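You operate a simulated robot arm through the tools that you are given. There is no shell and no other tool. Be economical: measure what you need, move in short steps, check, and stop when the job is done.

You run a simulated robot arm. Do the job below in one go: nothing can be reset, and whatever is moved stays where it is left.

## Task
Stop the fan, loosen its yellow knob, tilt the head fully down, tighten the knob and run it on high.
Fine: in that order; push OFF and HIGH once each.

The check looks at the end state, three seconds after you hand in, the way a careful person would. Anything else that was tipped, shoved, dropped, spilled or broken makes it a failure.

## Robot
A 7-joint arm with a two-finger parallel gripper, fixed in place. Base frame: the origin is at the foot of the arm, x ahead of it, y to its left, z up. Lengths are in cm, angles in degrees, forces in N, time in s.
Its first joint turns from -149.0 to 149.0 degrees. Payload 3.43 kg.
Tool frame: the origin (TCP) lies between the finger pads and is the grasp point; the fingertips stand 3 cm ahead of it; z points along the fingers, y is the line along which they close. The gripper opens to 9.4 cm. The fingers are 2.8 cm wide and 1 cm thick; the gripper's body (5 by 9.6 cm) begins 5.5 cm behind the TCP.
Orientation is that of the tool frame in the base frame, as a unit quaternion [x, y, z, w]. With the fingers straight down and closing along the base's y, the tool's x points along the base's -x, its y along +y and its z along -z.

## Interface
- The arm moves only by the tool servo_tool. Its argument "moves" is one flat list of numbers, 7 for each row, row after row: the shift along the base's x, y, z in cm, then the turn, a rotation vector about the base's x, y, z in rad, then the gripper command, from -1 (shut) to 1 (fully open), values between in proportion. In form: [dx, dy, dz, wx, wy, wz, gripper, dx, dy, dz, wx, wy, wz, gripper, ...]. A call has 1 to 8 rows; each row is the pose to reach, as a shift and turn from the pose commanded when the call began. Rows are played at 5 a second. More than 5 cm and 8.6 degrees between two rows, or a gripper value outside its range, and nothing of the call is played. Where a pose cannot be reached the arm comes as near as it can. A force on the tool above 40 N (or 10 N above the force at the start of the call, whichever is more), or a blocked arm, ends the call early, and 0.2 s more pass. The fingers move at their own pace (about 4.5 cm/s each) and stop on an object; they squeeze with about 44 N. The grip force told is the motor's: it shows also when the fingers shut on nothing. Time passes only in rows, and 0.2 s behind the last, so rows that repeat a pose let the fingers close. The reply holds the time, the measured pose of the TCP, the force on the tool along the base axes, the opening and the grip force, in the units named above and with some noise, with the torque about the TCP (base axes, N m) and any sound that the robot's microphone picked up.
- Cameras (640 x 400 px; columns grow to the right, rows downward): "scene" is fixed at [39.71, 63.66, 134.9]; the picture's right is [0.89, 0.45, 0.00], its down [0.32, -0.63, -0.71] and it looks along [-0.32, 0.63, -0.70] (base axes); focal length 272 px, centre (320, 200). "wrist" rides on the gripper at [7.6, 1.4, -10.2] in the tool frame; the picture's right is [-0.18, 0.98, 0.00], its down [-0.75, -0.14, -0.64] and it looks along [-0.63, -0.12, 0.77] (tool axes); focal length 243 px, centre (320, 200). There is no depth. A picture from a camera that has moved, and an enlarged one, comes with that camera's place and axes in the base frame and with its lens. The place of the scene camera against the robot may be out by one fixed shift of up to 1.8 cm in any direction.
- snapshot(camera): a new picture of that camera. It takes no simulated time.
- close_up(camera, box): a new picture of the part [left, top, right, bottom] of that camera's present view, enlarged. It takes no simulated time.
- close_job(): hands the job in; it is judged then, once.

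Go step by step. Nothing tells you positions but the pictures and the camera data: compare them with the known pose of the tool, close in by small moves and look again before you grip or let go. The budget is 120 turns and 76 pictures, counting those below and the enlarged ones. Unless the task says otherwise, let go and move clear before handing in, and close with one line.

The tools are called after "Call:" as name(argument=value, ...) on one line, values as JSON. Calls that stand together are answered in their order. servo_tool: Moves the arm, as the interface text tells. Its arguments: {"type":"object","properties":{"moves":{"type":"array"}},"required":["moves"]} The other tools are called the same way: snapshot (camera) takes a picture; close_up (camera, box) takes an enlarged picture of a part of a camera's view; close_job () hands the job in.

At the start:

```text
time_s: 0.0
tool_pos: [1.46, 78.0, 111.46]
ee_rot: [-0.001, 1.0, 0.001, 0.0]
contact_force: [-0.3, 0.3, 0.4]
moment: [0.0, -0.03, 0.01]
gripper_width: 9.42
grasp_force: 0.0
```

scene: 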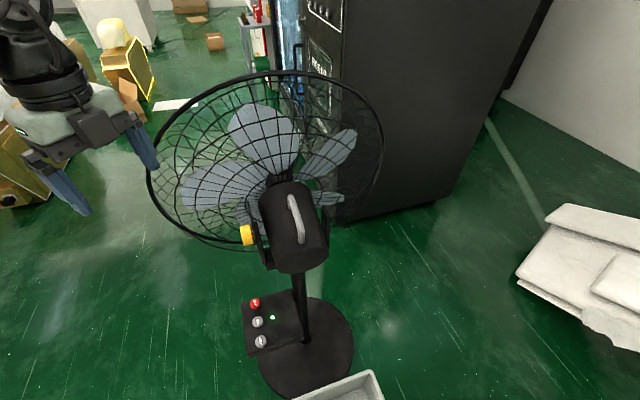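
wrist: 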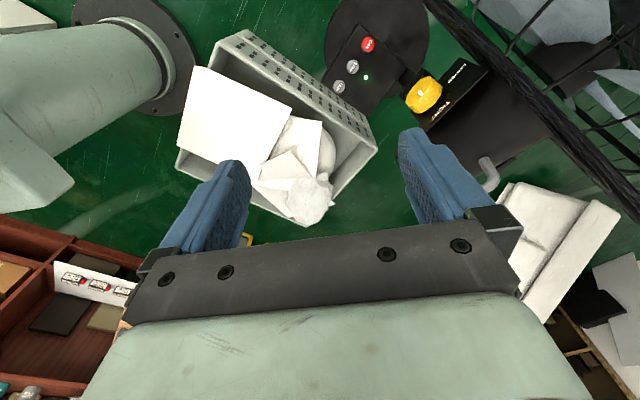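

I see a pedestal fan with buttons (red OFF, two gray) on a base box and a yellow knob on the side of the head pivot. I'll enlarge the views to get details.

Call:
close_up(camera="scene", box=[220, 270, 380, 370])

Call:
close_up(camera="scene", box=[200, 170, 360, 270])

Call:
close_up(camera="wrist", box=[310, 0, 550, 150])

```text
4.00 times, centred on (300, 320) of scene
camera zoom: at [39.71, 63.66, 134.9], right [0.89, 0.45, 0.0], down [0.32, -0.63, -0.71], along [-0.32, 0.63, -0.7], focal length 1087 px, centre (400, -280)
```

zoom: 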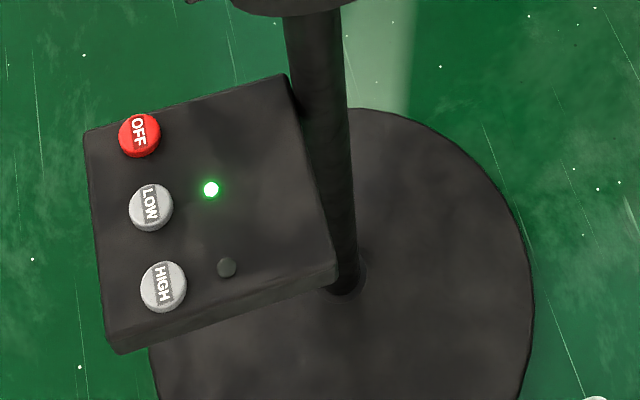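

```text
4.00 times, centred on (280, 220) of scene
camera zoom: at [39.71, 63.66, 134.9], right [0.89, 0.45, 0.0], down [0.32, -0.63, -0.71], along [-0.32, 0.63, -0.7], focal length 1087 px, centre (480, 120)
```

zoom: 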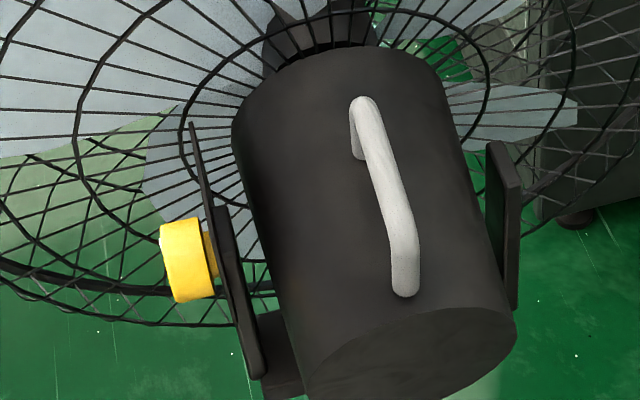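

```text
2.67 times, centred on (430, 75) of wrist
camera zoom: at [-6.18, 79.39, 121.67], right [0.18, 0.98, 0.0], down [0.75, -0.14, 0.64], along [0.63, -0.12, -0.77], focal length 647 px, centre (27, 533)
```

zoom: 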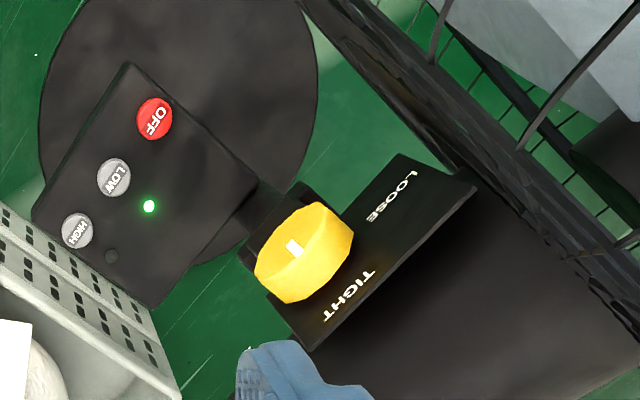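

The knob triangulates near (6, 91, 86), and the OFF button lies somewhere near (4, 88, 54). I'll back away from the fan and tilt the tool forward to get a second wrist view.

Call:
servo_tool(moves=[0, -2, -1, 0.12, 0, 0, -1, 0, -5, -3, 0.24, 0, 0, -1, 0, -8, -6, 0.36, 0, 0, -1, 0, -11, -9, 0.48, 0, 0, -1, 0, -14, -12, 0.6, 0, 0, -1, 0, -17, -15, 0.7, 0, 0, -1, 0, -20, -18, 0.785, 0, 0, -1, 0, -20, -18, 0.785, 0, 0, -1])

Call:
snapshot(camera="wrist")

Call:
snapshot(camera="scene")

```text
time_s: 1.8
tool_pos: [0.88, 64.04, 94.38]
ee_rot: [0.0, 0.924, 0.383, 0.0]
contact_force: [-0.4, -0.6, 0.0]
moment: [-0.03, -0.02, 0.02]
gripper_width: 0.01
grasp_force: 32.8
out of reach, approached as far as the arm can: row 6, 7, 8
```

```text
70 pictures are left
camera wrist: at [-6.62, 57.82, 102.57], right [0.18, 0.69, 0.7], down [0.75, -0.55, 0.35], along [0.63, 0.46, -0.62], focal length 243 px, centre (320, 200)
```

wrist: 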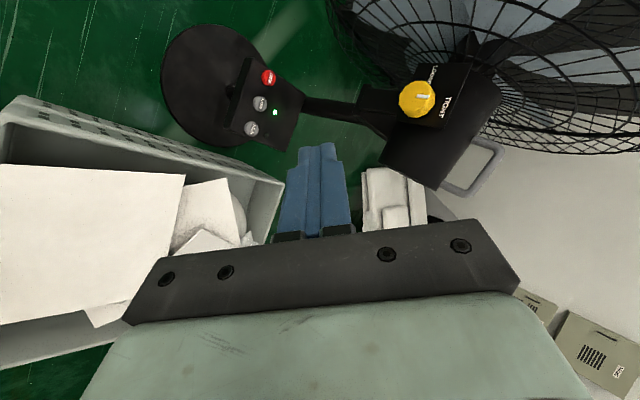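

```text
69 pictures are left
```

scene: 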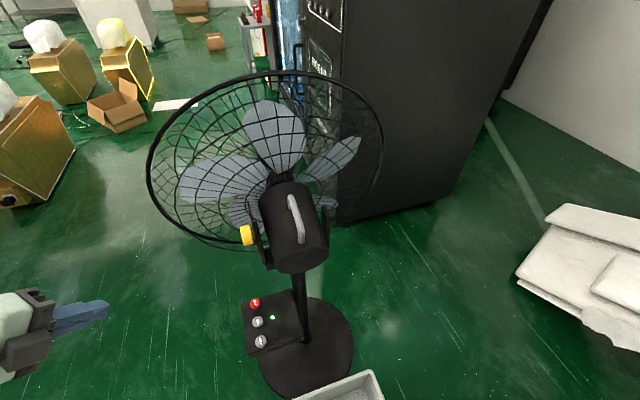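

The side view shows the fan clearly. I'll enlarge the buttons and the knob for triangulation.

Call:
close_up(camera="wrist", box=[210, 40, 330, 160])

Call:
close_up(camera="wrist", box=[350, 30, 530, 200])

```text
3.33 times, centred on (270, 100) of wrist
camera zoom: at [-6.62, 57.82, 102.57], right [0.18, 0.69, 0.7], down [0.75, -0.55, 0.35], along [0.63, 0.46, -0.62], focal length 809 px, centre (487, 533)
```

zoom: 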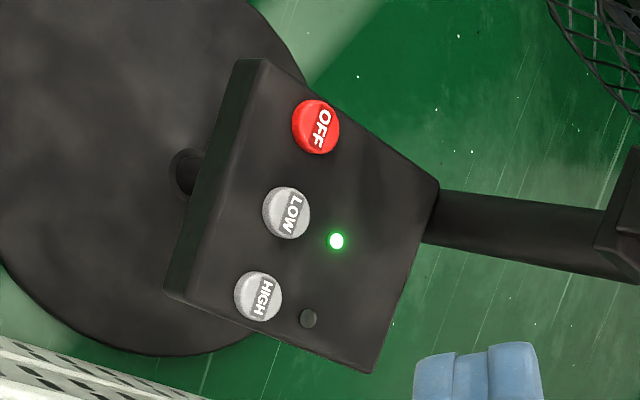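

```text
2.35 times, centred on (440, 115) of wrist
camera zoom: at [-6.62, 57.82, 102.57], right [0.18, 0.69, 0.7], down [0.75, -0.55, 0.35], along [0.63, 0.46, -0.62], focal length 571 px, centre (38, 400)
```

zoom: 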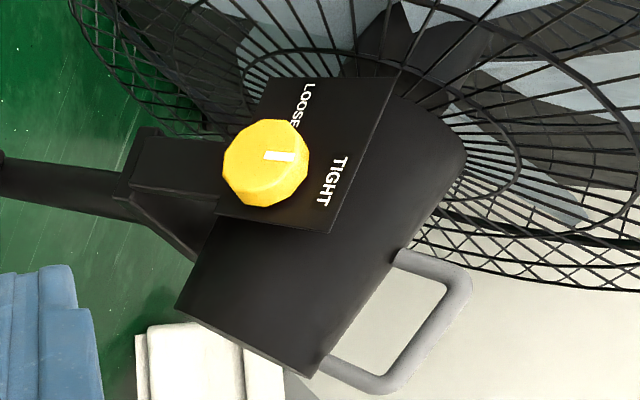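

Triangulated positions are OFF ≈ (4.9, 89.3, 52), LOW ≈ (9.0, 85.1, 52), HIGH ≈ (13.2, 81.1, 52), all on a horizontal top face, and the knob ≈ (7.2, 92.1, 85) with its axis along (0.71, 0.71, 0). With the fingers shut, I'll go down toward a hover in front of OFF.

Call:
servo_tool(moves=[0.5, 3, -3.5, 0, 0, 0, -1, 1, 6, -7, 0, 0, 0, -1, 1.5, 9, -10, 0, 0, 0, -1, 2, 12, -13, 0, 0, 0, -1, 2.5, 15, -16, 0, 0, 0, -1, 3, 17, -19, 0, 0, 0, -1, 3, 18, -22, 0, 0, 0, -1])

```text
time_s: 3.4
tool_pos: [4.05, 82.07, 72.46]
ee_rot: [0.001, 0.923, 0.384, 0.001]
contact_force: [0.5, 0.3, -0.4]
moment: [0.02, -0.02, -0.02]
gripper_width: 0.01
grasp_force: 33.3
```

The tool is where I expected. I'll go to a point about 5 cm above OFF and check.

Call:
servo_tool(moves=[0.3, 1.5, -4, 0, 0, 0, -1, 0.6, 3.5, -8, 0, 0, 0, -1, 0.85, 5.8, -12.4, 0, 0, 0, -1, 0.85, 5.8, -12.4, 0, 0, 0, -1])

Call:
snapshot(camera="wrist")

Call:
close_up(camera="scene", box=[200, 250, 360, 350])

```text
time_s: 4.4
tool_pos: [4.58, 87.55, 60.12]
ee_rot: [-0.001, 0.924, 0.383, 0.0]
contact_force: [-0.1, -0.7, 0.2]
moment: [0.03, 0.01, -0.02]
gripper_width: 0.0
grasp_force: 32.8
```

```text
66 pictures are left
camera wrist: at [-3.04, 81.32, 68.39], right [0.18, 0.69, 0.7], down [0.75, -0.55, 0.35], along [0.63, 0.46, -0.63], focal length 243 px, centre (320, 200)
```

wrist: 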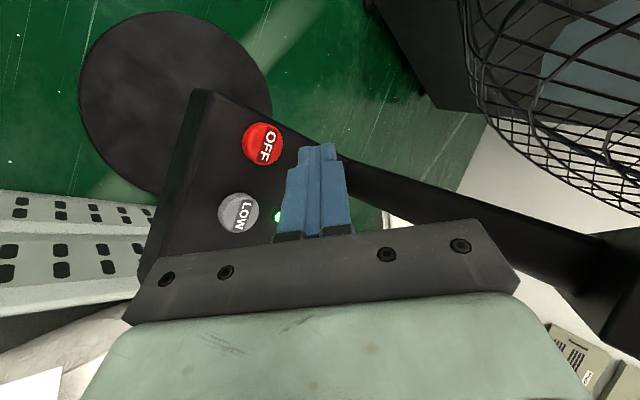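

```text
4.00 times, centred on (280, 300) of scene
camera zoom: at [39.71, 63.66, 134.9], right [0.89, 0.45, 0.0], down [0.32, -0.63, -0.71], along [-0.32, 0.63, -0.7], focal length 1087 px, centre (480, -200)
```

zoom: 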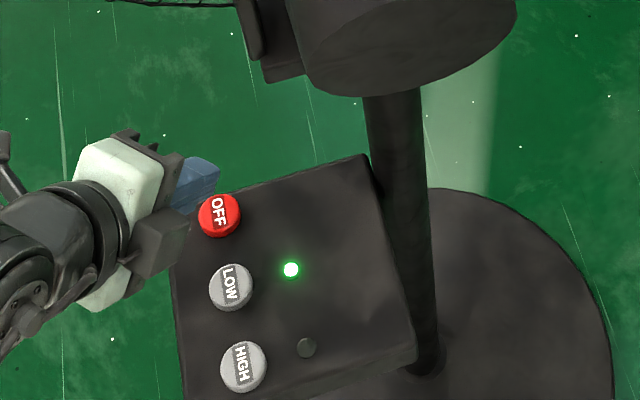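

OFF is confirmed at about (4.8, 89.2, 52). I'll descend slowly onto it.

Call:
servo_tool(moves=[0.1, 0.2, -2.0, 0, 0, 0, -1, 0.1, 0.2, -4.0, 0, 0, 0, -1, 0.1, 0.2, -4.6, 0, 0, 0, -1, 0.1, 0.2, -5.0, 0, 0, 0, -1, 0.1, 0.2, -5.3, 0, 0, 0, -1])

Call:
close_up(camera="scene", box=[200, 250, 360, 350])

```text
time_s: 5.6
tool_pos: [4.62, 88.07, 55.02]
ee_rot: [0.0, 0.924, 0.383, 0.0]
contact_force: [-1.9, -0.5, 1.9]
moment: [0.03, 0.03, 0.04]
gripper_width: 0.0
grasp_force: 33.0
heard: click
```

```text
4.00 times, centred on (280, 300) of scene
camera zoom: at [39.71, 63.66, 134.9], right [0.89, 0.45, 0.0], down [0.32, -0.63, -0.71], along [-0.32, 0.63, -0.7], focal length 1087 px, centre (480, -200)
```

zoom: 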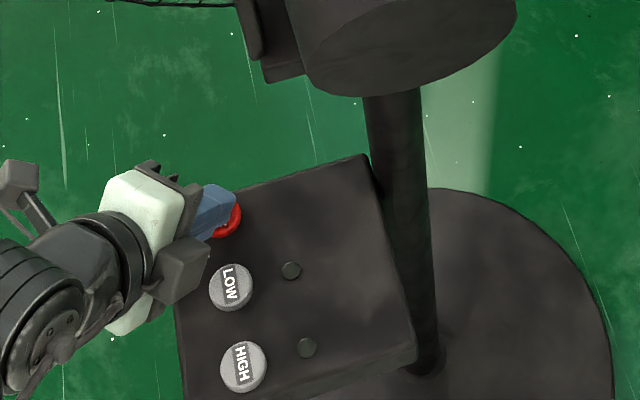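

OFF clicked and the LED went out. I'll retreat up and back, levelling the tool towards +y.

Call:
servo_tool(moves=[0, -0.5, 3, 0, 0, 0, -1, -1, -3, 7, 0.1, 0, 0, -1, -2.2, -5, 11, 0.24, 0, 0, -1, -3.4, -7, 15, 0.38, 0, 0, -1, -4.6, -8, 19, 0.52, 0, 0, -1, -5.8, -8, 22.5, 0.66, 0, 0, 0, -6.6, -8, 26, 0.785, 0, 0, 1, -6.6, -8, 26, 0.785, 0, 0, 1])

```text
time_s: 7.4
tool_pos: [-4.12, 80.32, 80.11]
ee_rot: [-0.05, 0.767, 0.637, -0.06]
contact_force: [0.4, 0.0, 0.6]
moment: [0.0, 0.03, -0.01]
gripper_width: 6.71
grasp_force: 0.1
out of reach, approached as far as the arm can: row 5, 6, 7
```

The levelling was limited there, so I'll yaw the tool toward the knob axis, to pre-grasp at about (-1.4, 83.4, 85).

Call:
servo_tool(moves=[0.2, 0.2, 0.7, 0.024, -0.012, -0.134, 1, 0.6, 0.7, 1.4, 0.049, -0.025, -0.268, 1, 1.0, 1.2, 2.1, 0.073, -0.037, -0.402, 1, 1.5, 1.7, 2.8, 0.098, -0.05, -0.536, 1, 2.0, 2.2, 3.5, 0.122, -0.062, -0.67, 1, 2.4, 2.7, 4.2, 0.147, -0.075, -0.805, 1, 2.7, 3.1, 4.9, 0.171, -0.087, -0.939, 1, 2.7, 3.1, 4.9, 0.171, -0.087, -0.939, 1])

Call:
snapshot(camera="wrist")

Call:
snapshot(camera="scene")

```text
time_s: 9.2
tool_pos: [0.87, 83.07, 85.94]
ee_rot: [0.29, 0.569, 0.685, 0.35]
contact_force: [0.2, 0.0, 0.1]
moment: [-0.01, -0.01, -0.01]
gripper_width: 9.39
grasp_force: 0.0
out of reach, approached as far as the arm can: row 1
```

```text
63 pictures are left
camera wrist: at [-11.92, 83.16, 85.35], right [-0.04, -0.25, 0.97], down [-0.05, -0.97, -0.26], along [1.0, -0.06, 0.03], focal length 243 px, centre (320, 200)
```

wrist: 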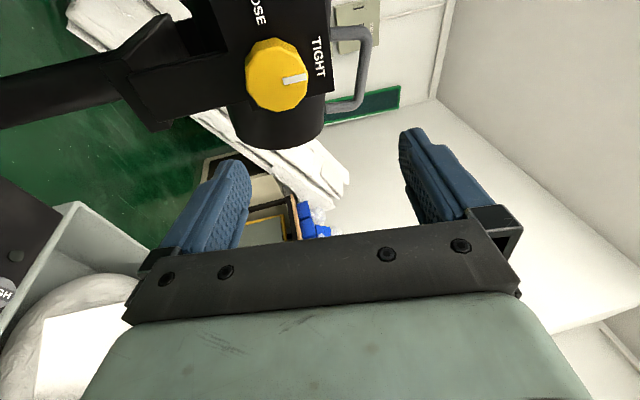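

```text
62 pictures are left
```

scene: 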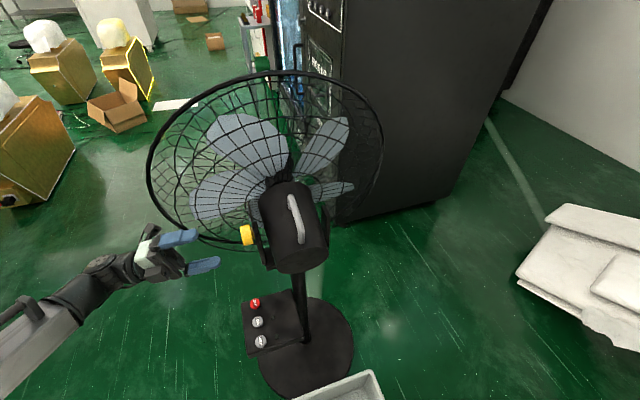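

The tool over-rotated by about 14°. I'll correct it to point straight along the knob axis.

Call:
servo_tool(moves=[-0.4, 0.9, -0.45, -0.06, 0.07, 0.078, 1, -0.87, 1.8, -0.9, -0.119, 0.141, 0.157, 1, -0.87, 1.8, -0.9, -0.119, 0.141, 0.157, 1])

Call:
snapshot(camera="wrist")

Call:
close_up(camera="scene", box=[150, 170, 350, 295])

```text
time_s: 10.0
tool_pos: [-0.2, 84.99, 84.93]
ee_rot: [0.271, 0.653, 0.654, 0.27]
contact_force: [0.1, -0.2, 0.6]
moment: [0.01, 0.03, 0.02]
gripper_width: 9.43
grasp_force: 0.2
```

```text
61 pictures are left
camera wrist: at [-12.74, 83.04, 86.43], right [0.13, -0.13, 0.98], down [0.08, -0.99, -0.14], along [0.99, 0.1, -0.12], focal length 243 px, centre (320, 200)
```

wrist: 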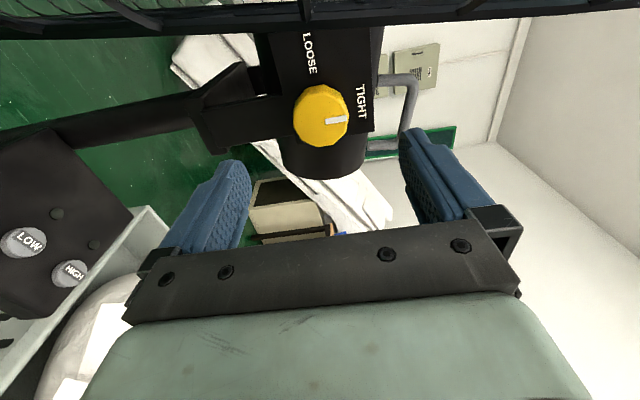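

```text
3.20 times, centred on (250, 232) of scene
camera zoom: at [39.71, 63.66, 134.9], right [0.89, 0.45, 0.0], down [0.32, -0.63, -0.71], along [-0.32, 0.63, -0.7], focal length 870 px, centre (544, 96)
```

zoom: 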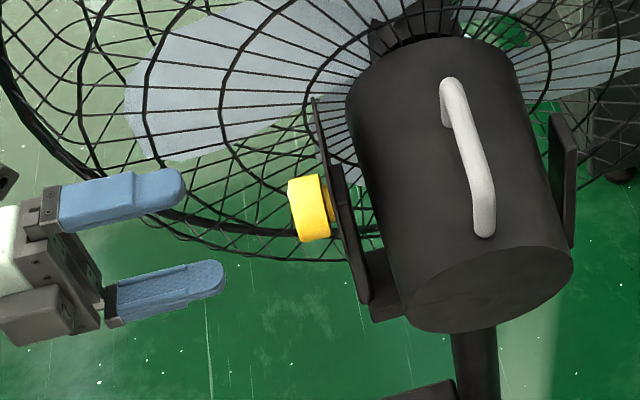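

The tool is aligned with the knob axis. I'll advance with the fingers open around the knob.

Call:
servo_tool(moves=[1.9, 1.8, 0.05, 0, 0, 0, 1, 3.8, 3.7, 0.05, 0, 0, 0, 1, 5.1, 5.0, 0.05, 0, 0, 0, 1, 5.6, 5.5, 0.05, 0, 0, 0, 1])

Call:
snapshot(camera="wrist")

Call:
close_up(camera="scene", box=[150, 170, 350, 295])

```text
time_s: 10.5
tool_pos: [1.65, 86.76, 85.06]
ee_rot: [0.266, 0.655, 0.654, 0.268]
contact_force: [-5.0, -6.1, 1.3]
moment: [0.01, 0.19, 0.71]
gripper_width: 9.41
grasp_force: 0.0
stopped in row 2: the force on the tool passed its limit at 55 N (the readings are from after the stop); the commanded pose is now the measured one
```

```text
59 pictures are left
camera wrist: at [-10.9, 84.78, 86.38], right [0.13, -0.13, 0.98], down [0.09, -0.99, -0.14], along [0.99, 0.11, -0.12], focal length 243 px, centre (320, 200)
```

wrist: 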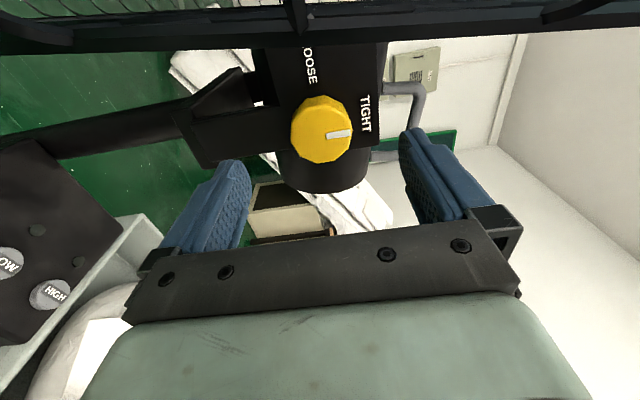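

```text
3.20 times, centred on (250, 232) of scene
camera zoom: at [39.71, 63.66, 134.9], right [0.89, 0.45, 0.0], down [0.32, -0.63, -0.71], along [-0.32, 0.63, -0.7], focal length 870 px, centre (544, 96)
```

zoom: 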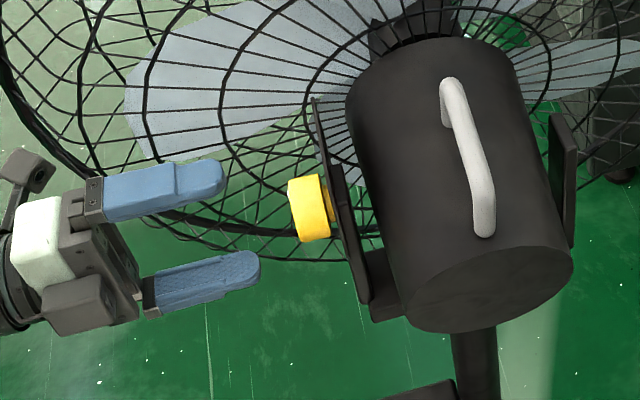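

Something behind the fingers touched, probably the camera side against the grille rim. I'll back off a little and look.

Call:
servo_tool(moves=[-1.5, -1.5, 0, 0, 0, 0, 1, -1.5, -1.5, 0, 0, 0, 0, 1])

Call:
close_up(camera="scene", box=[0, 60, 400, 310])

Call:
snapshot(camera="wrist")

```text
time_s: 11.1
tool_pos: [0.29, 85.26, 85.13]
ee_rot: [0.267, 0.655, 0.654, 0.268]
contact_force: [-0.5, -0.1, 0.7]
moment: [-0.02, 0.03, 0.01]
gripper_width: 9.39
grasp_force: 0.1
```

```text
1.60 times, centred on (200, 185) of scene
camera zoom: at [39.71, 63.66, 134.9], right [0.89, 0.45, 0.0], down [0.32, -0.63, -0.71], along [-0.32, 0.63, -0.7], focal length 435 px, centre (512, 224)
```

zoom: 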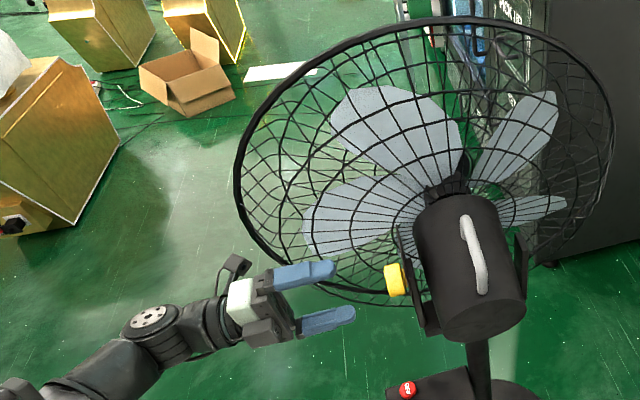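

```text
56 pictures are left
camera wrist: at [-12.39, 83.25, 86.43], right [0.13, -0.13, 0.98], down [0.09, -0.99, -0.14], along [0.99, 0.1, -0.12], focal length 243 px, centre (320, 200)
```

wrist: 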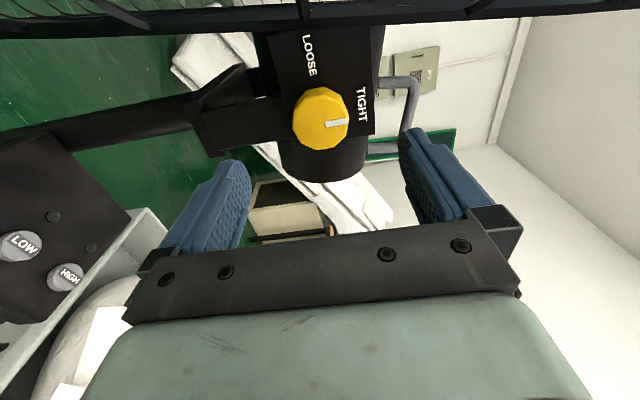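

The grille rim is right next to the camera on the front side. I'll back off slightly and roll the tool 90° so the camera hangs below instead.

Call:
servo_tool(moves=[-1, -1, 0, -0.099, -0.099, 0, 1, -1.5, -1.5, 0, -0.198, -0.198, 0, 1, -1.5, -1.5, 0, -0.297, -0.297, 0, 1, -1.5, -1.5, 0, -0.396, -0.396, 0, 1, -1.5, -1.5, 0, -0.495, -0.495, 0, 1, -1.5, -1.5, 0, -0.594, -0.594, 0, 1, -1.5, -1.5, 0, -0.693, -0.693, 0, 1, -1.5, -1.5, 0, -0.785, -0.785, 0, 1])

```text
time_s: 12.9
tool_pos: [-1.29, 83.75, 84.94]
ee_rot: [-0.118, 0.7, 0.411, 0.572]
contact_force: [-0.3, 0.4, 0.4]
moment: [0.03, -0.01, 0.02]
gripper_width: 9.41
grasp_force: 0.0
```

The roll works. I'll finish it.

Call:
servo_tool(moves=[0, 0, 0, -0.09, -0.09, 0, 1, 0, 0, 0, -0.18, -0.18, 0, 1, 0, 0, 0, -0.27, -0.27, 0, 1, 0, 0, 0, -0.326, -0.326, 0, 1, 0, 0, 0, -0.326, -0.326, 0, 1])

Call:
snapshot(camera="wrist")

```text
time_s: 14.1
tool_pos: [-1.23, 83.99, 84.87]
ee_rot: [-0.272, 0.656, 0.268, 0.651]
contact_force: [-0.3, 0.7, -0.3]
moment: [-0.01, -0.01, 0.0]
gripper_width: 9.4
grasp_force: 0.2
```

```text
55 pictures are left
camera wrist: at [-9.5, 77.58, 77.4], right [-0.69, 0.7, 0.18], down [-0.35, -0.55, 0.76], along [0.63, 0.46, 0.62], focal length 243 px, centre (320, 200)
```

wrist: 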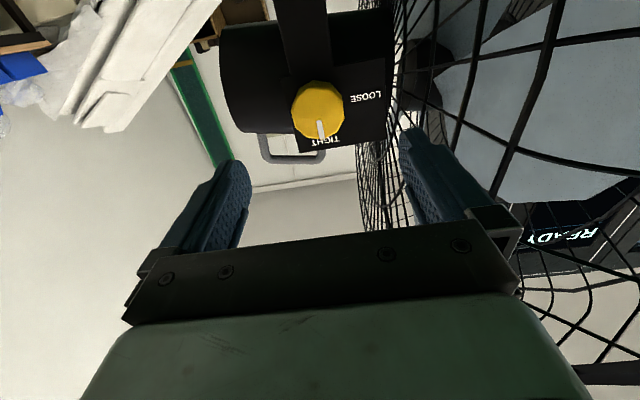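

The camera is now below and the grille is clear. I'll narrow the fingers to about 7 cm and advance on the knob.

Call:
servo_tool(moves=[1.7, 1.6, 0.1, 0, 0, 0, 0.5, 3.4, 3.3, 0.1, 0, 0, 0, 0.5, 5.1, 4.9, 0.1, 0, 0, 0, 0.5, 6.1, 5.8, 0.1, 0, 0, 0, 0.5, 6.85, 6.55, 0.1, 0, 0, 0, 0.5])

Call:
snapshot(camera="wrist")

Call:
close_up(camera="scene", box=[150, 170, 350, 295])

```text
time_s: 15.3
tool_pos: [5.78, 90.44, 85.02]
ee_rot: [-0.272, 0.656, 0.269, 0.651]
contact_force: [-0.2, -0.1, -0.9]
moment: [0.02, 0.02, -0.01]
gripper_width: 7.05
grasp_force: 0.1
```

```text
54 pictures are left
camera wrist: at [-2.46, 84.02, 77.47], right [-0.69, 0.7, 0.18], down [-0.35, -0.55, 0.76], along [0.63, 0.46, 0.62], focal length 243 px, centre (320, 200)
```

wrist: 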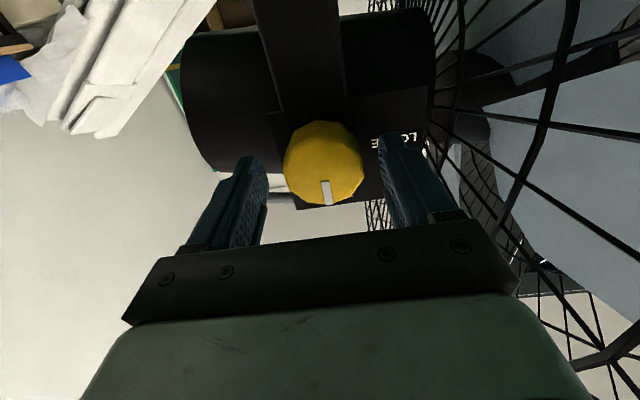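

```text
3.20 times, centred on (250, 232) of scene
camera zoom: at [39.71, 63.66, 134.9], right [0.89, 0.45, 0.0], down [0.32, -0.63, -0.71], along [-0.32, 0.63, -0.7], focal length 870 px, centre (544, 96)
```

zoom: 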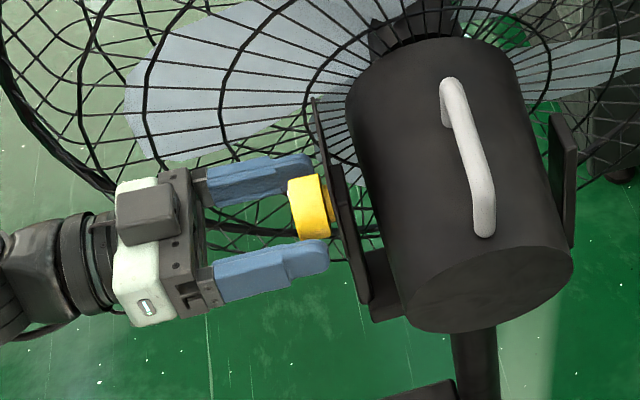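

The fingers straddle the knob well. I'll close on it.

Call:
servo_tool(moves=[0, 0, -0.1, 0, 0, 0, 0, 0, 0, -0.1, 0, 0, 0, -0.5, 0, 0, -0.1, 0, 0, 0, -1, 0, 0, -0.1, 0, 0, 0, -1])

Call:
snapshot(camera="wrist")

```text
time_s: 16.3
tool_pos: [5.58, 90.46, 84.76]
ee_rot: [-0.272, 0.656, 0.269, 0.651]
contact_force: [-6.0, 12.9, 3.0]
moment: [0.05, -0.1, 0.51]
gripper_width: 4.73
grasp_force: 44.8
```

```text
52 pictures are left
camera wrist: at [-2.61, 84.12, 77.31], right [-0.7, 0.69, 0.18], down [-0.35, -0.55, 0.76], along [0.63, 0.46, 0.62], focal length 243 px, centre (320, 200)
```

wrist: 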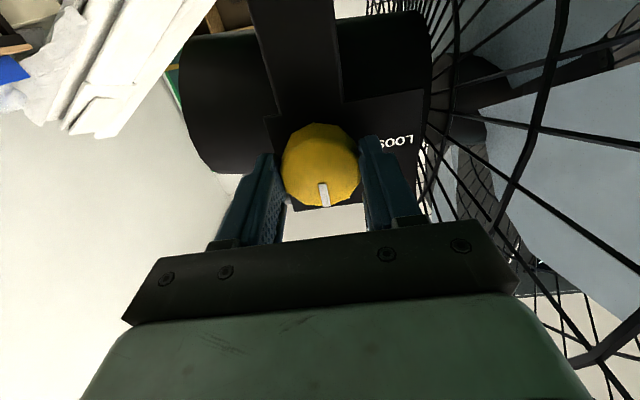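

The knob is gripped. I'll centre slightly and turn it counterclockwise towards LOOSE.

Call:
servo_tool(moves=[-0.15, 0.1, 0, -0.05, -0.05, 0, -1, -0.15, 0.1, 0, -0.14, -0.14, 0, -1, -0.15, 0.1, 0, -0.23, -0.23, 0, -1, -0.15, 0.1, 0, -0.32, -0.32, 0, -1, -0.15, 0.1, 0, -0.41, -0.41, 0, -1])

Call:
snapshot(camera="wrist")

```text
time_s: 17.5
tool_pos: [5.63, 90.45, 84.91]
ee_rot: [-0.447, 0.552, 0.068, 0.701]
contact_force: [12.7, -2.7, -1.0]
moment: [0.35, -0.31, -0.1]
gripper_width: 4.7
grasp_force: 45.4
```

```text
51 pictures are left
camera wrist: at [0.44, 81.02, 77.81], right [-0.65, 0.66, -0.39], down [-0.66, -0.23, 0.71], along [0.38, 0.72, 0.59], focal length 243 px, centre (320, 200)
```

wrist: 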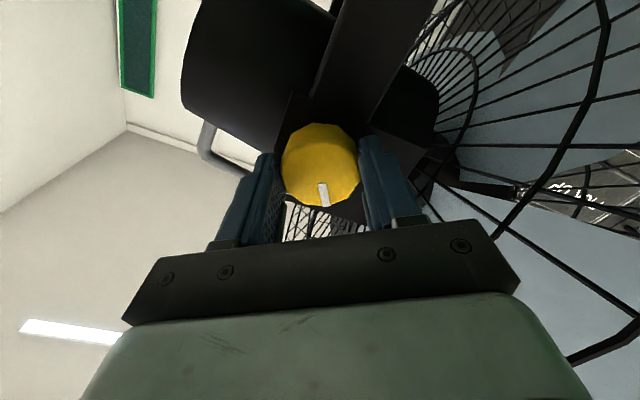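

The knob turns with the gripper. I'll continue to 90°.

Call:
servo_tool(moves=[0.1, -0.05, 0, -0.09, -0.09, 0, -1, 0.1, -0.05, 0, -0.18, -0.18, 0, -1, 0.1, -0.05, 0, -0.27, -0.27, 0, -1, 0.1, -0.05, 0, -0.36, -0.36, 0, -1, 0.1, -0.05, 0, -0.45, -0.45, 0, -1, 0.1, -0.05, 0, -0.54, -0.54, 0, -1, 0.1, -0.05, 0, -0.62, -0.62, 0, -1, 0.1, -0.05, 0, -0.7, -0.7, 0, -1])

Call:
snapshot(camera="wrist")

```text
time_s: 19.3
tool_pos: [5.67, 90.28, 84.98]
ee_rot: [-0.651, 0.274, -0.276, 0.652]
contact_force: [27.6, -6.4, 10.7]
moment: [0.3, -0.13, -0.18]
gripper_width: 4.69
grasp_force: 45.1
```

```text
50 pictures are left
camera wrist: at [3.68, 77.72, 83.54], right [-0.13, 0.13, -0.98], down [-0.99, 0.09, 0.14], along [0.11, 0.99, 0.12], focal length 243 px, centre (320, 200)
```

wrist: 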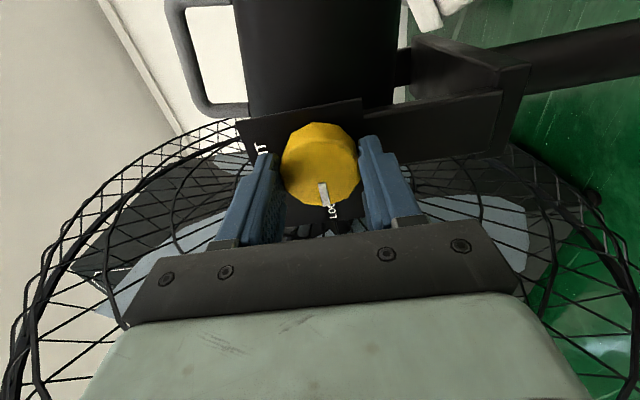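

The marker now points to LOOSE. I'll open the fingers and back off to check.

Call:
servo_tool(moves=[0.1, -0.1, 0, 0, 0, 0, 0.2, 0.1, -0.1, 0, 0, 0, 0, 0.5, -1.2, -1.4, 0, 0, 0, 0, 0.5, -3.4, -3.6, 0, 0, 0, 0, 0.5, -5.4, -5.6, 0, 0, 0, 0, 0.5, -5.4, -5.6, 0, 0, 0, 0, 0.5])

Call:
snapshot(camera="wrist")

Call:
snapshot(camera="scene")

```text
time_s: 20.7
tool_pos: [0.1, 84.73, 84.61]
ee_rot: [0.652, -0.273, 0.274, -0.652]
contact_force: [-0.3, -0.3, -0.2]
moment: [0.01, 0.02, 0.0]
gripper_width: 7.06
grasp_force: 0.1
```

```text
49 pictures are left
camera wrist: at [-1.75, 72.07, 83.19], right [-0.13, 0.13, -0.98], down [-0.99, 0.09, 0.14], along [0.11, 0.99, 0.12], focal length 243 px, centre (320, 200)
```

wrist: 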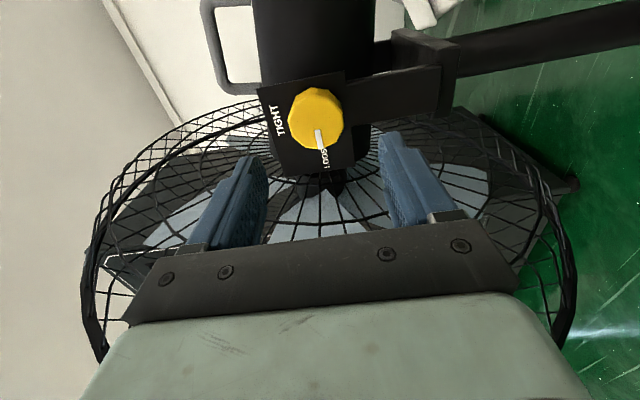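

```text
48 pictures are left
```

scene: 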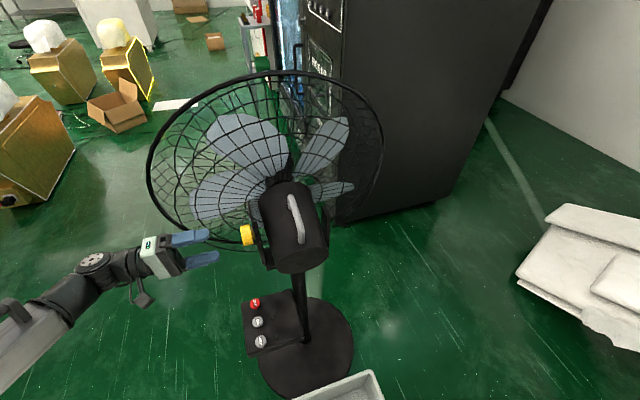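

The knob now points to LOOSE and the head hasn't moved. I plan to tilt it by lifting the underside of the motor's rear end, so I'll move to the rear side with the fingers shut to measure it.

Call:
servo_tool(moves=[1.8, -1.8, -2.5, 0, 0, 0, 0, 3.6, -3.6, -5, 0, 0, 0, -1, 5.4, -5.4, -7.5, 0, 0, 0, -1, 7.1, -7.1, -10, 0, 0, 0, -1, 7.1, -7.1, -12, 0, 0, 0, -1, 7.1, -7.1, -12, 0, 0, 0, -1])

Call:
snapshot(camera="wrist")

Call:
close_up(camera="scene", box=[150, 170, 350, 295])

```text
time_s: 22.1
tool_pos: [7.31, 77.49, 72.79]
ee_rot: [0.652, -0.273, 0.273, -0.652]
contact_force: [-0.4, 0.2, 0.9]
moment: [-0.04, 0.01, 0.01]
gripper_width: 0.0
grasp_force: 32.9
```

```text
47 pictures are left
camera wrist: at [5.43, 64.95, 71.28], right [-0.13, 0.13, -0.98], down [-0.99, 0.09, 0.14], along [0.11, 0.99, 0.12], focal length 243 px, centre (320, 200)
```

wrist: 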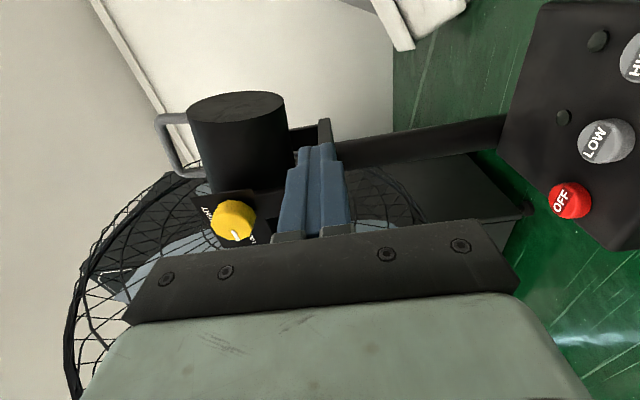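

```text
3.20 times, centred on (250, 232) of scene
camera zoom: at [39.71, 63.66, 134.9], right [0.89, 0.45, 0.0], down [0.32, -0.63, -0.71], along [-0.32, 0.63, -0.7], focal length 870 px, centre (544, 96)
```

zoom: 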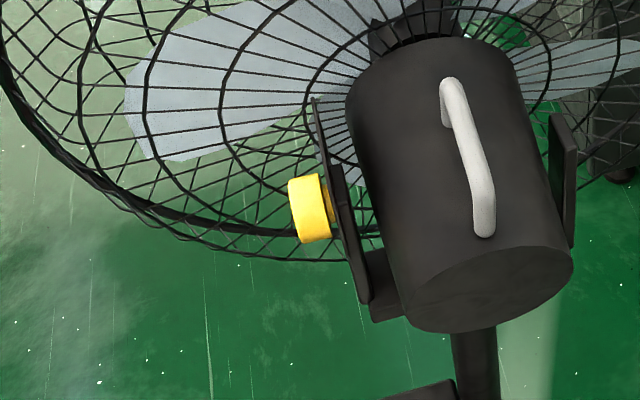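

The motor's rear disc is centred near (21, 92, 83), its lower edge is at z≈77.5, and the yoke starts about 4 cm further forward. I'll slide the shut fingers under the rear end.

Call:
servo_tool(moves=[-1.9, 1.9, 1.9, 0, 0, 0, -1, 1.1, 4.9, 1.9, 0, 0, 0, -1, 4.1, 7.9, 1.9, 0, 0, 0, -1, 6.6, 10.4, 1.9, 0, 0, 0, -1, 8.1, 11.9, 1.9, 0, 0, 0, -1, 9.0, 12.8, 1.9, 0, 0, 0, -1])

Call:
snapshot(camera="wrist")

Call:
close_up(camera="scene", box=[150, 170, 350, 295])

```text
time_s: 23.5
tool_pos: [16.17, 90.83, 74.83]
ee_rot: [-0.652, 0.273, -0.274, 0.652]
contact_force: [-0.3, -0.3, -0.7]
moment: [0.0, -0.01, 0.0]
gripper_width: 0.0
grasp_force: 32.8
```

```text
45 pictures are left
camera wrist: at [14.21, 78.19, 73.3], right [-0.13, 0.13, -0.98], down [-0.99, 0.09, 0.14], along [0.1, 0.99, 0.12], focal length 243 px, centre (320, 200)
```

wrist: 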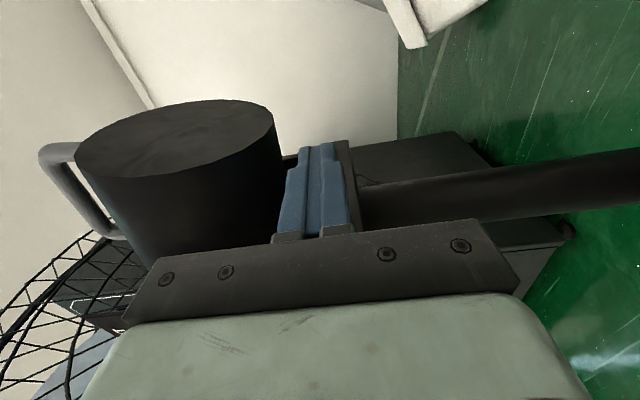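

```text
3.20 times, centred on (250, 232) of scene
camera zoom: at [39.71, 63.66, 134.9], right [0.89, 0.45, 0.0], down [0.32, -0.63, -0.71], along [-0.32, 0.63, -0.7], focal length 870 px, centre (544, 96)
```

zoom: 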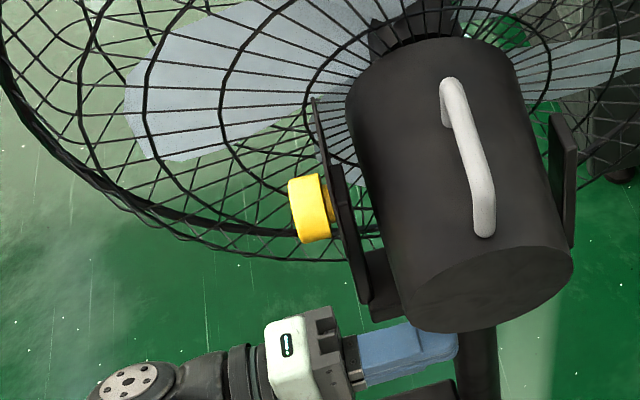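

The fingers are under the motor's rear. I'll lift gently.

Call:
servo_tool(moves=[0, 0, 0.8, 0, 0, 0, -1, 0, 0, 1.6, 0, 0, 0, -1, 0, 0, 2.2, 0, 0, 0, -1, 0, 0, 2.8, 0, 0, 0, -1, 0, 0, 3.4, 0, 0, 0, -1])

Call:
snapshot(camera="wrist")

Call:
close_up(camera="scene", box=[120, 60, 440, 310])

```text
time_s: 24.7
tool_pos: [16.31, 90.31, 77.68]
ee_rot: [0.653, -0.278, 0.274, -0.649]
contact_force: [1.9, -0.4, -4.5]
moment: [-0.09, 0.04, -0.05]
gripper_width: 0.01
grasp_force: 33.0
stopped in row 5: the force on the tool passed its limit at 43 N (the readings are from after the stop); the commanded pose is now the measured one
```

```text
43 pictures are left
camera wrist: at [14.3, 77.78, 76.4], right [-0.13, 0.13, -0.98], down [-0.98, 0.1, 0.15], along [0.11, 0.99, 0.11], focal length 243 px, centre (320, 200)
```

wrist: 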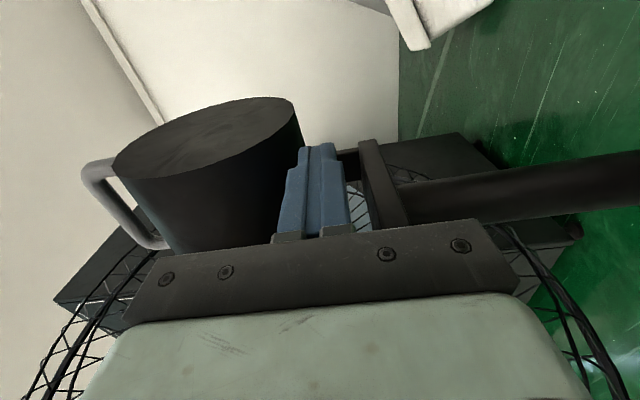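

```text
1.60 times, centred on (280, 185) of scene
camera zoom: at [39.71, 63.66, 134.9], right [0.89, 0.45, 0.0], down [0.32, -0.63, -0.71], along [-0.32, 0.63, -0.7], focal length 435 px, centre (384, 224)
```

zoom: 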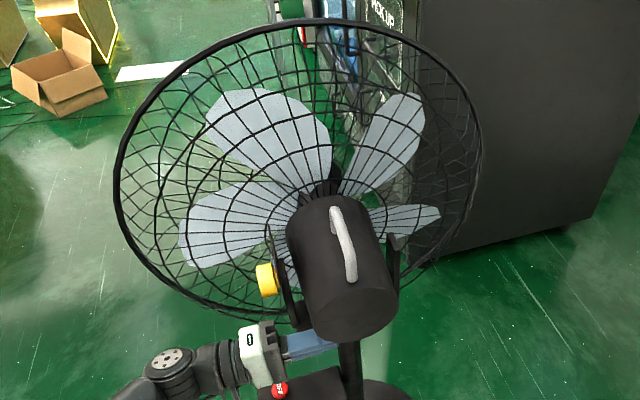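

The head is tilting but the force limit tripped. I'll continue with slower steps.

Call:
servo_tool(moves=[0, 0, 0.3, 0, 0, 0, -1, 0, 0, 0.6, 0, 0, 0, -1, 0, 0, 0.9, 0, 0, 0, -1, 0, 0, 1.2, 0, 0, 0, -1, 0, 0, 1.5, 0, 0, 0, -1, 0, 0, 1.8, 0, 0, 0, -1, 0, 0, 2.1, 0, 0, 0, -1])

Call:
snapshot(camera="wrist")

```text
time_s: 25.4
tool_pos: [16.56, 90.0, 78.35]
ee_rot: [0.653, -0.282, 0.276, -0.647]
contact_force: [1.3, -0.6, -3.6]
moment: [-0.1, 0.07, -0.05]
gripper_width: 0.03
grasp_force: 33.2
stopped in row 3: the force on the tool passed its limit at 43 N (the readings are from after the stop); the commanded pose is now the measured one
```

```text
41 pictures are left
camera wrist: at [14.38, 77.51, 76.91], right [-0.14, 0.13, -0.98], down [-0.98, 0.1, 0.15], along [0.12, 0.99, 0.11], focal length 243 px, centre (320, 200)
```

wrist: 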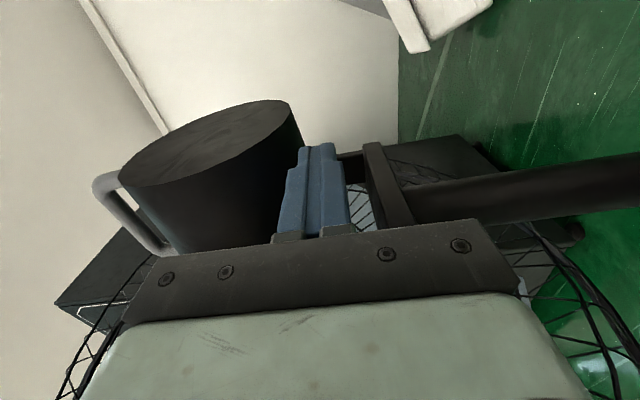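

It advances about 0.6 cm per call. I'll follow the arc (up and slightly back) in finer steps.

Call:
servo_tool(moves=[0.08, -0.08, 0.15, 0, 0, 0, -1, 0.16, -0.16, 0.3, 0, 0, 0, -1, 0.24, -0.24, 0.45, 0, 0, 0, -1, 0.32, -0.32, 0.6, 0, 0, 0, -1, 0.4, -0.4, 0.75, 0, 0, 0, -1, 0.48, -0.48, 0.9, 0, 0, 0, -1, 0.56, -0.56, 1.05, 0, 0, 0, -1, 0.64, -0.64, 1.2, 0, 0, 0, -1])

```text
time_s: 27.2
tool_pos: [17.22, 89.42, 79.44]
ee_rot: [0.652, -0.281, 0.276, -0.648]
contact_force: [-7.2, -9.3, -5.2]
moment: [-0.04, 0.02, 0.09]
gripper_width: 0.0
grasp_force: 33.3
```

Following the arc works with low force. I'll continue with a slight retreat along the axis.

Call:
servo_tool(moves=[0, -0.3, 0.2, 0, 0, 0, -1, 0.1, -0.4, 0.4, 0, 0, 0, -1, 0.2, -0.5, 0.6, 0, 0, 0, -1, 0.3, -0.6, 0.8, 0, 0, 0, -1, 0.4, -0.7, 1.0, 0, 0, 0, -1, 0.5, -0.8, 1.2, 0, 0, 0, -1, 0.6, -0.9, 1.4, 0, 0, 0, -1, 0.65, -0.95, 1.6, 0, 0, 0, -1])

Call:
snapshot(camera="wrist")

Call:
close_up(camera="scene", box=[120, 60, 440, 310])

```text
time_s: 28.3
tool_pos: [17.24, 88.95, 79.99]
ee_rot: [0.657, -0.281, 0.272, -0.645]
contact_force: [-4.5, -0.4, -8.9]
moment: [-0.28, 0.06, 0.1]
gripper_width: 0.0
grasp_force: 33.0
stopped in row 5: the force on the tool passed its limit at 43 N (the readings are from after the stop); the commanded pose is now the measured one
```

```text
40 pictures are left
camera wrist: at [15.19, 76.37, 78.62], right [-0.14, 0.12, -0.98], down [-0.98, 0.1, 0.16], along [0.12, 0.99, 0.11], focal length 243 px, centre (320, 200)
```

wrist: 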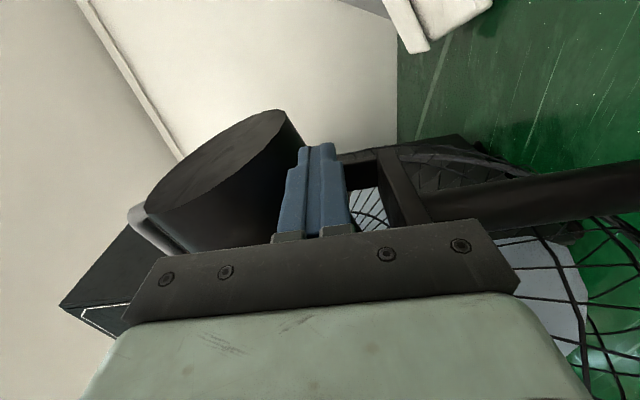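

```text
1.60 times, centred on (280, 185) of scene
camera zoom: at [39.71, 63.66, 134.9], right [0.89, 0.45, 0.0], down [0.32, -0.63, -0.71], along [-0.32, 0.63, -0.7], focal length 435 px, centre (384, 224)
```

zoom: 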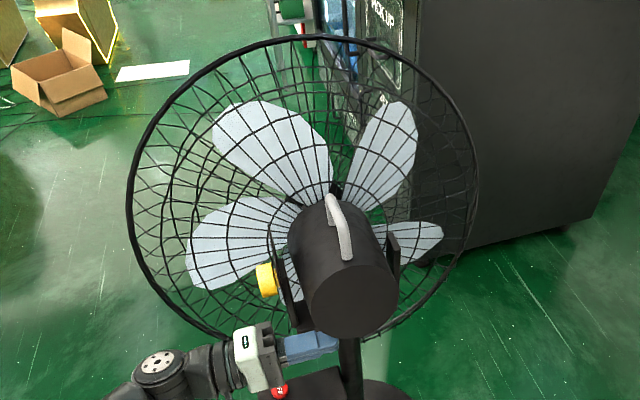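

The head is clearly tilting, so I'll keep going in fine steps.

Call:
servo_tool(moves=[0.07, -0.07, 0.15, 0, 0, 0, -1, 0.14, -0.14, 0.3, 0, 0, 0, -1, 0.21, -0.21, 0.45, 0, 0, 0, -1, 0.28, -0.28, 0.6, 0, 0, 0, -1, 0.35, -0.35, 0.75, 0, 0, 0, -1, 0.42, -0.42, 0.9, 0, 0, 0, -1, 0.49, -0.49, 1.05, 0, 0, 0, -1, 0.56, -0.56, 1.2, 0, 0, 0, -1])

Call:
snapshot(camera="wrist")

```text
time_s: 28.9
tool_pos: [17.17, 88.78, 80.15]
ee_rot: [0.659, -0.278, 0.269, -0.645]
contact_force: [-6.5, -3.2, -3.5]
moment: [-0.11, -0.04, 0.15]
gripper_width: 0.0
grasp_force: 32.4
stopped in row 3: the force on the tool passed its limit at 42 N (the readings are from after the stop); the commanded pose is now the measured one
```

```text
38 pictures are left
camera wrist: at [15.15, 76.17, 78.77], right [-0.15, 0.12, -0.98], down [-0.98, 0.09, 0.16], along [0.11, 0.99, 0.1], focal length 243 px, centre (320, 200)
```

wrist: 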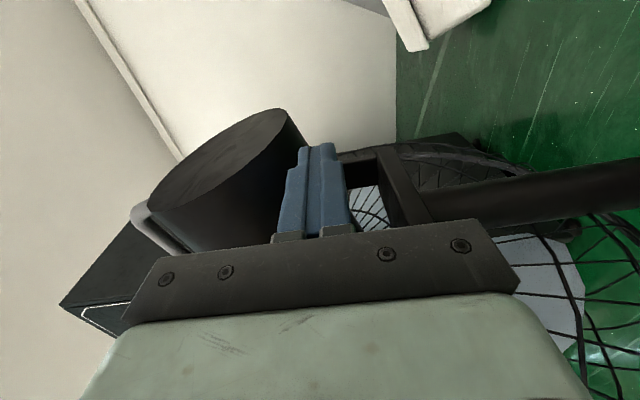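

The force limit tripped again. To tell a hard stop from poor leverage, I'll shift the contact 1.3 cm further back and push again.

Call:
servo_tool(moves=[0.3, -0.3, -0.6, 0, 0, 0, -1, 1.4, -0.6, -0.5, 0, 0, 0, -1, 1.4, -0.6, 0.1, 0, 0, 0, -1, 1.4, -0.6, 0.4, 0, 0, 0, -1, 1.4, -0.6, 0.6, 0, 0, 0, -1, 1.45, -0.65, 0.8, 0, 0, 0, -1, 1.5, -0.7, 1.0, 0, 0, 0, -1, 1.5, -0.7, 1.1, 0, 0, 0, -1])

Call:
snapshot(camera="wrist")

```text
time_s: 30.2
tool_pos: [18.45, 88.04, 80.25]
ee_rot: [0.661, -0.281, 0.268, -0.642]
contact_force: [-6.1, -6.3, -6.0]
moment: [-0.17, 0.06, 0.1]
gripper_width: 0.0
grasp_force: 32.9
stopped in row 6: the force on the tool passed its limit at 49 N (the readings are from after the stop); the commanded pose is now the measured one
```

```text
37 pictures are left
camera wrist: at [16.43, 75.35, 79.11], right [-0.16, 0.12, -0.98], down [-0.98, 0.09, 0.17], along [0.11, 0.99, 0.1], focal length 243 px, centre (320, 200)
```

wrist: 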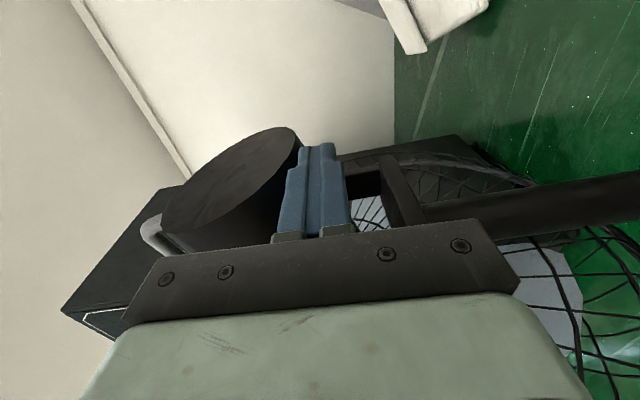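

It may be at the stop. I'll withdraw and measure the tilt from the side.

Call:
servo_tool(moves=[0, 0, -2, 0, 0, 0, -1, -0.5, -0.5, -4, 0, 0, 0, -1, -3.5, -3.5, -5, 0, 0, 0, -1, -6.5, -6.5, -6, 0, 0, 0, -1, -9.5, -9.5, -7, 0, 0, 0, -1, -11.4, -11.4, -7.5, 0, 0, 0, -1, -11.4, -11.4, -7.5, 0, 0, 0, -1])

Call:
snapshot(camera="wrist")

Call:
close_up(camera="scene", box=[120, 60, 440, 310])

```text
time_s: 31.8
tool_pos: [7.1, 76.81, 72.67]
ee_rot: [0.66, -0.281, 0.268, -0.643]
contact_force: [0.6, -0.6, 0.1]
moment: [-0.04, 0.04, 0.03]
gripper_width: 0.01
grasp_force: 32.7
```

```text
36 pictures are left
camera wrist: at [5.02, 64.18, 71.52], right [-0.15, 0.12, -0.98], down [-0.98, 0.09, 0.17], along [0.11, 0.99, 0.1], focal length 243 px, centre (320, 200)
```

wrist: 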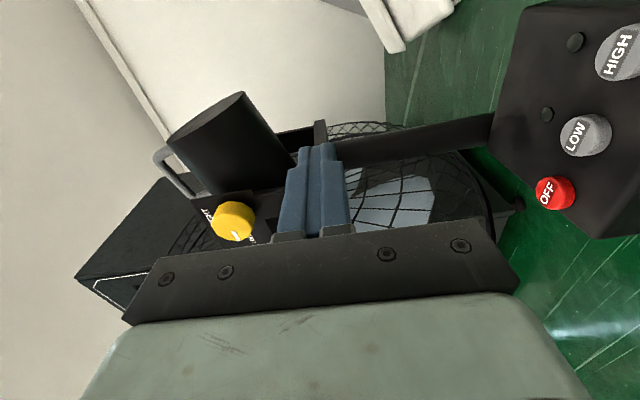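

```text
1.60 times, centred on (280, 185) of scene
camera zoom: at [39.71, 63.66, 134.9], right [0.89, 0.45, 0.0], down [0.32, -0.63, -0.71], along [-0.32, 0.63, -0.7], focal length 435 px, centre (384, 224)
```

zoom: 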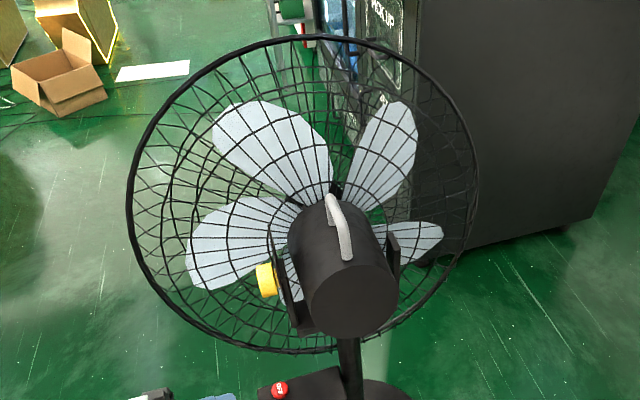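

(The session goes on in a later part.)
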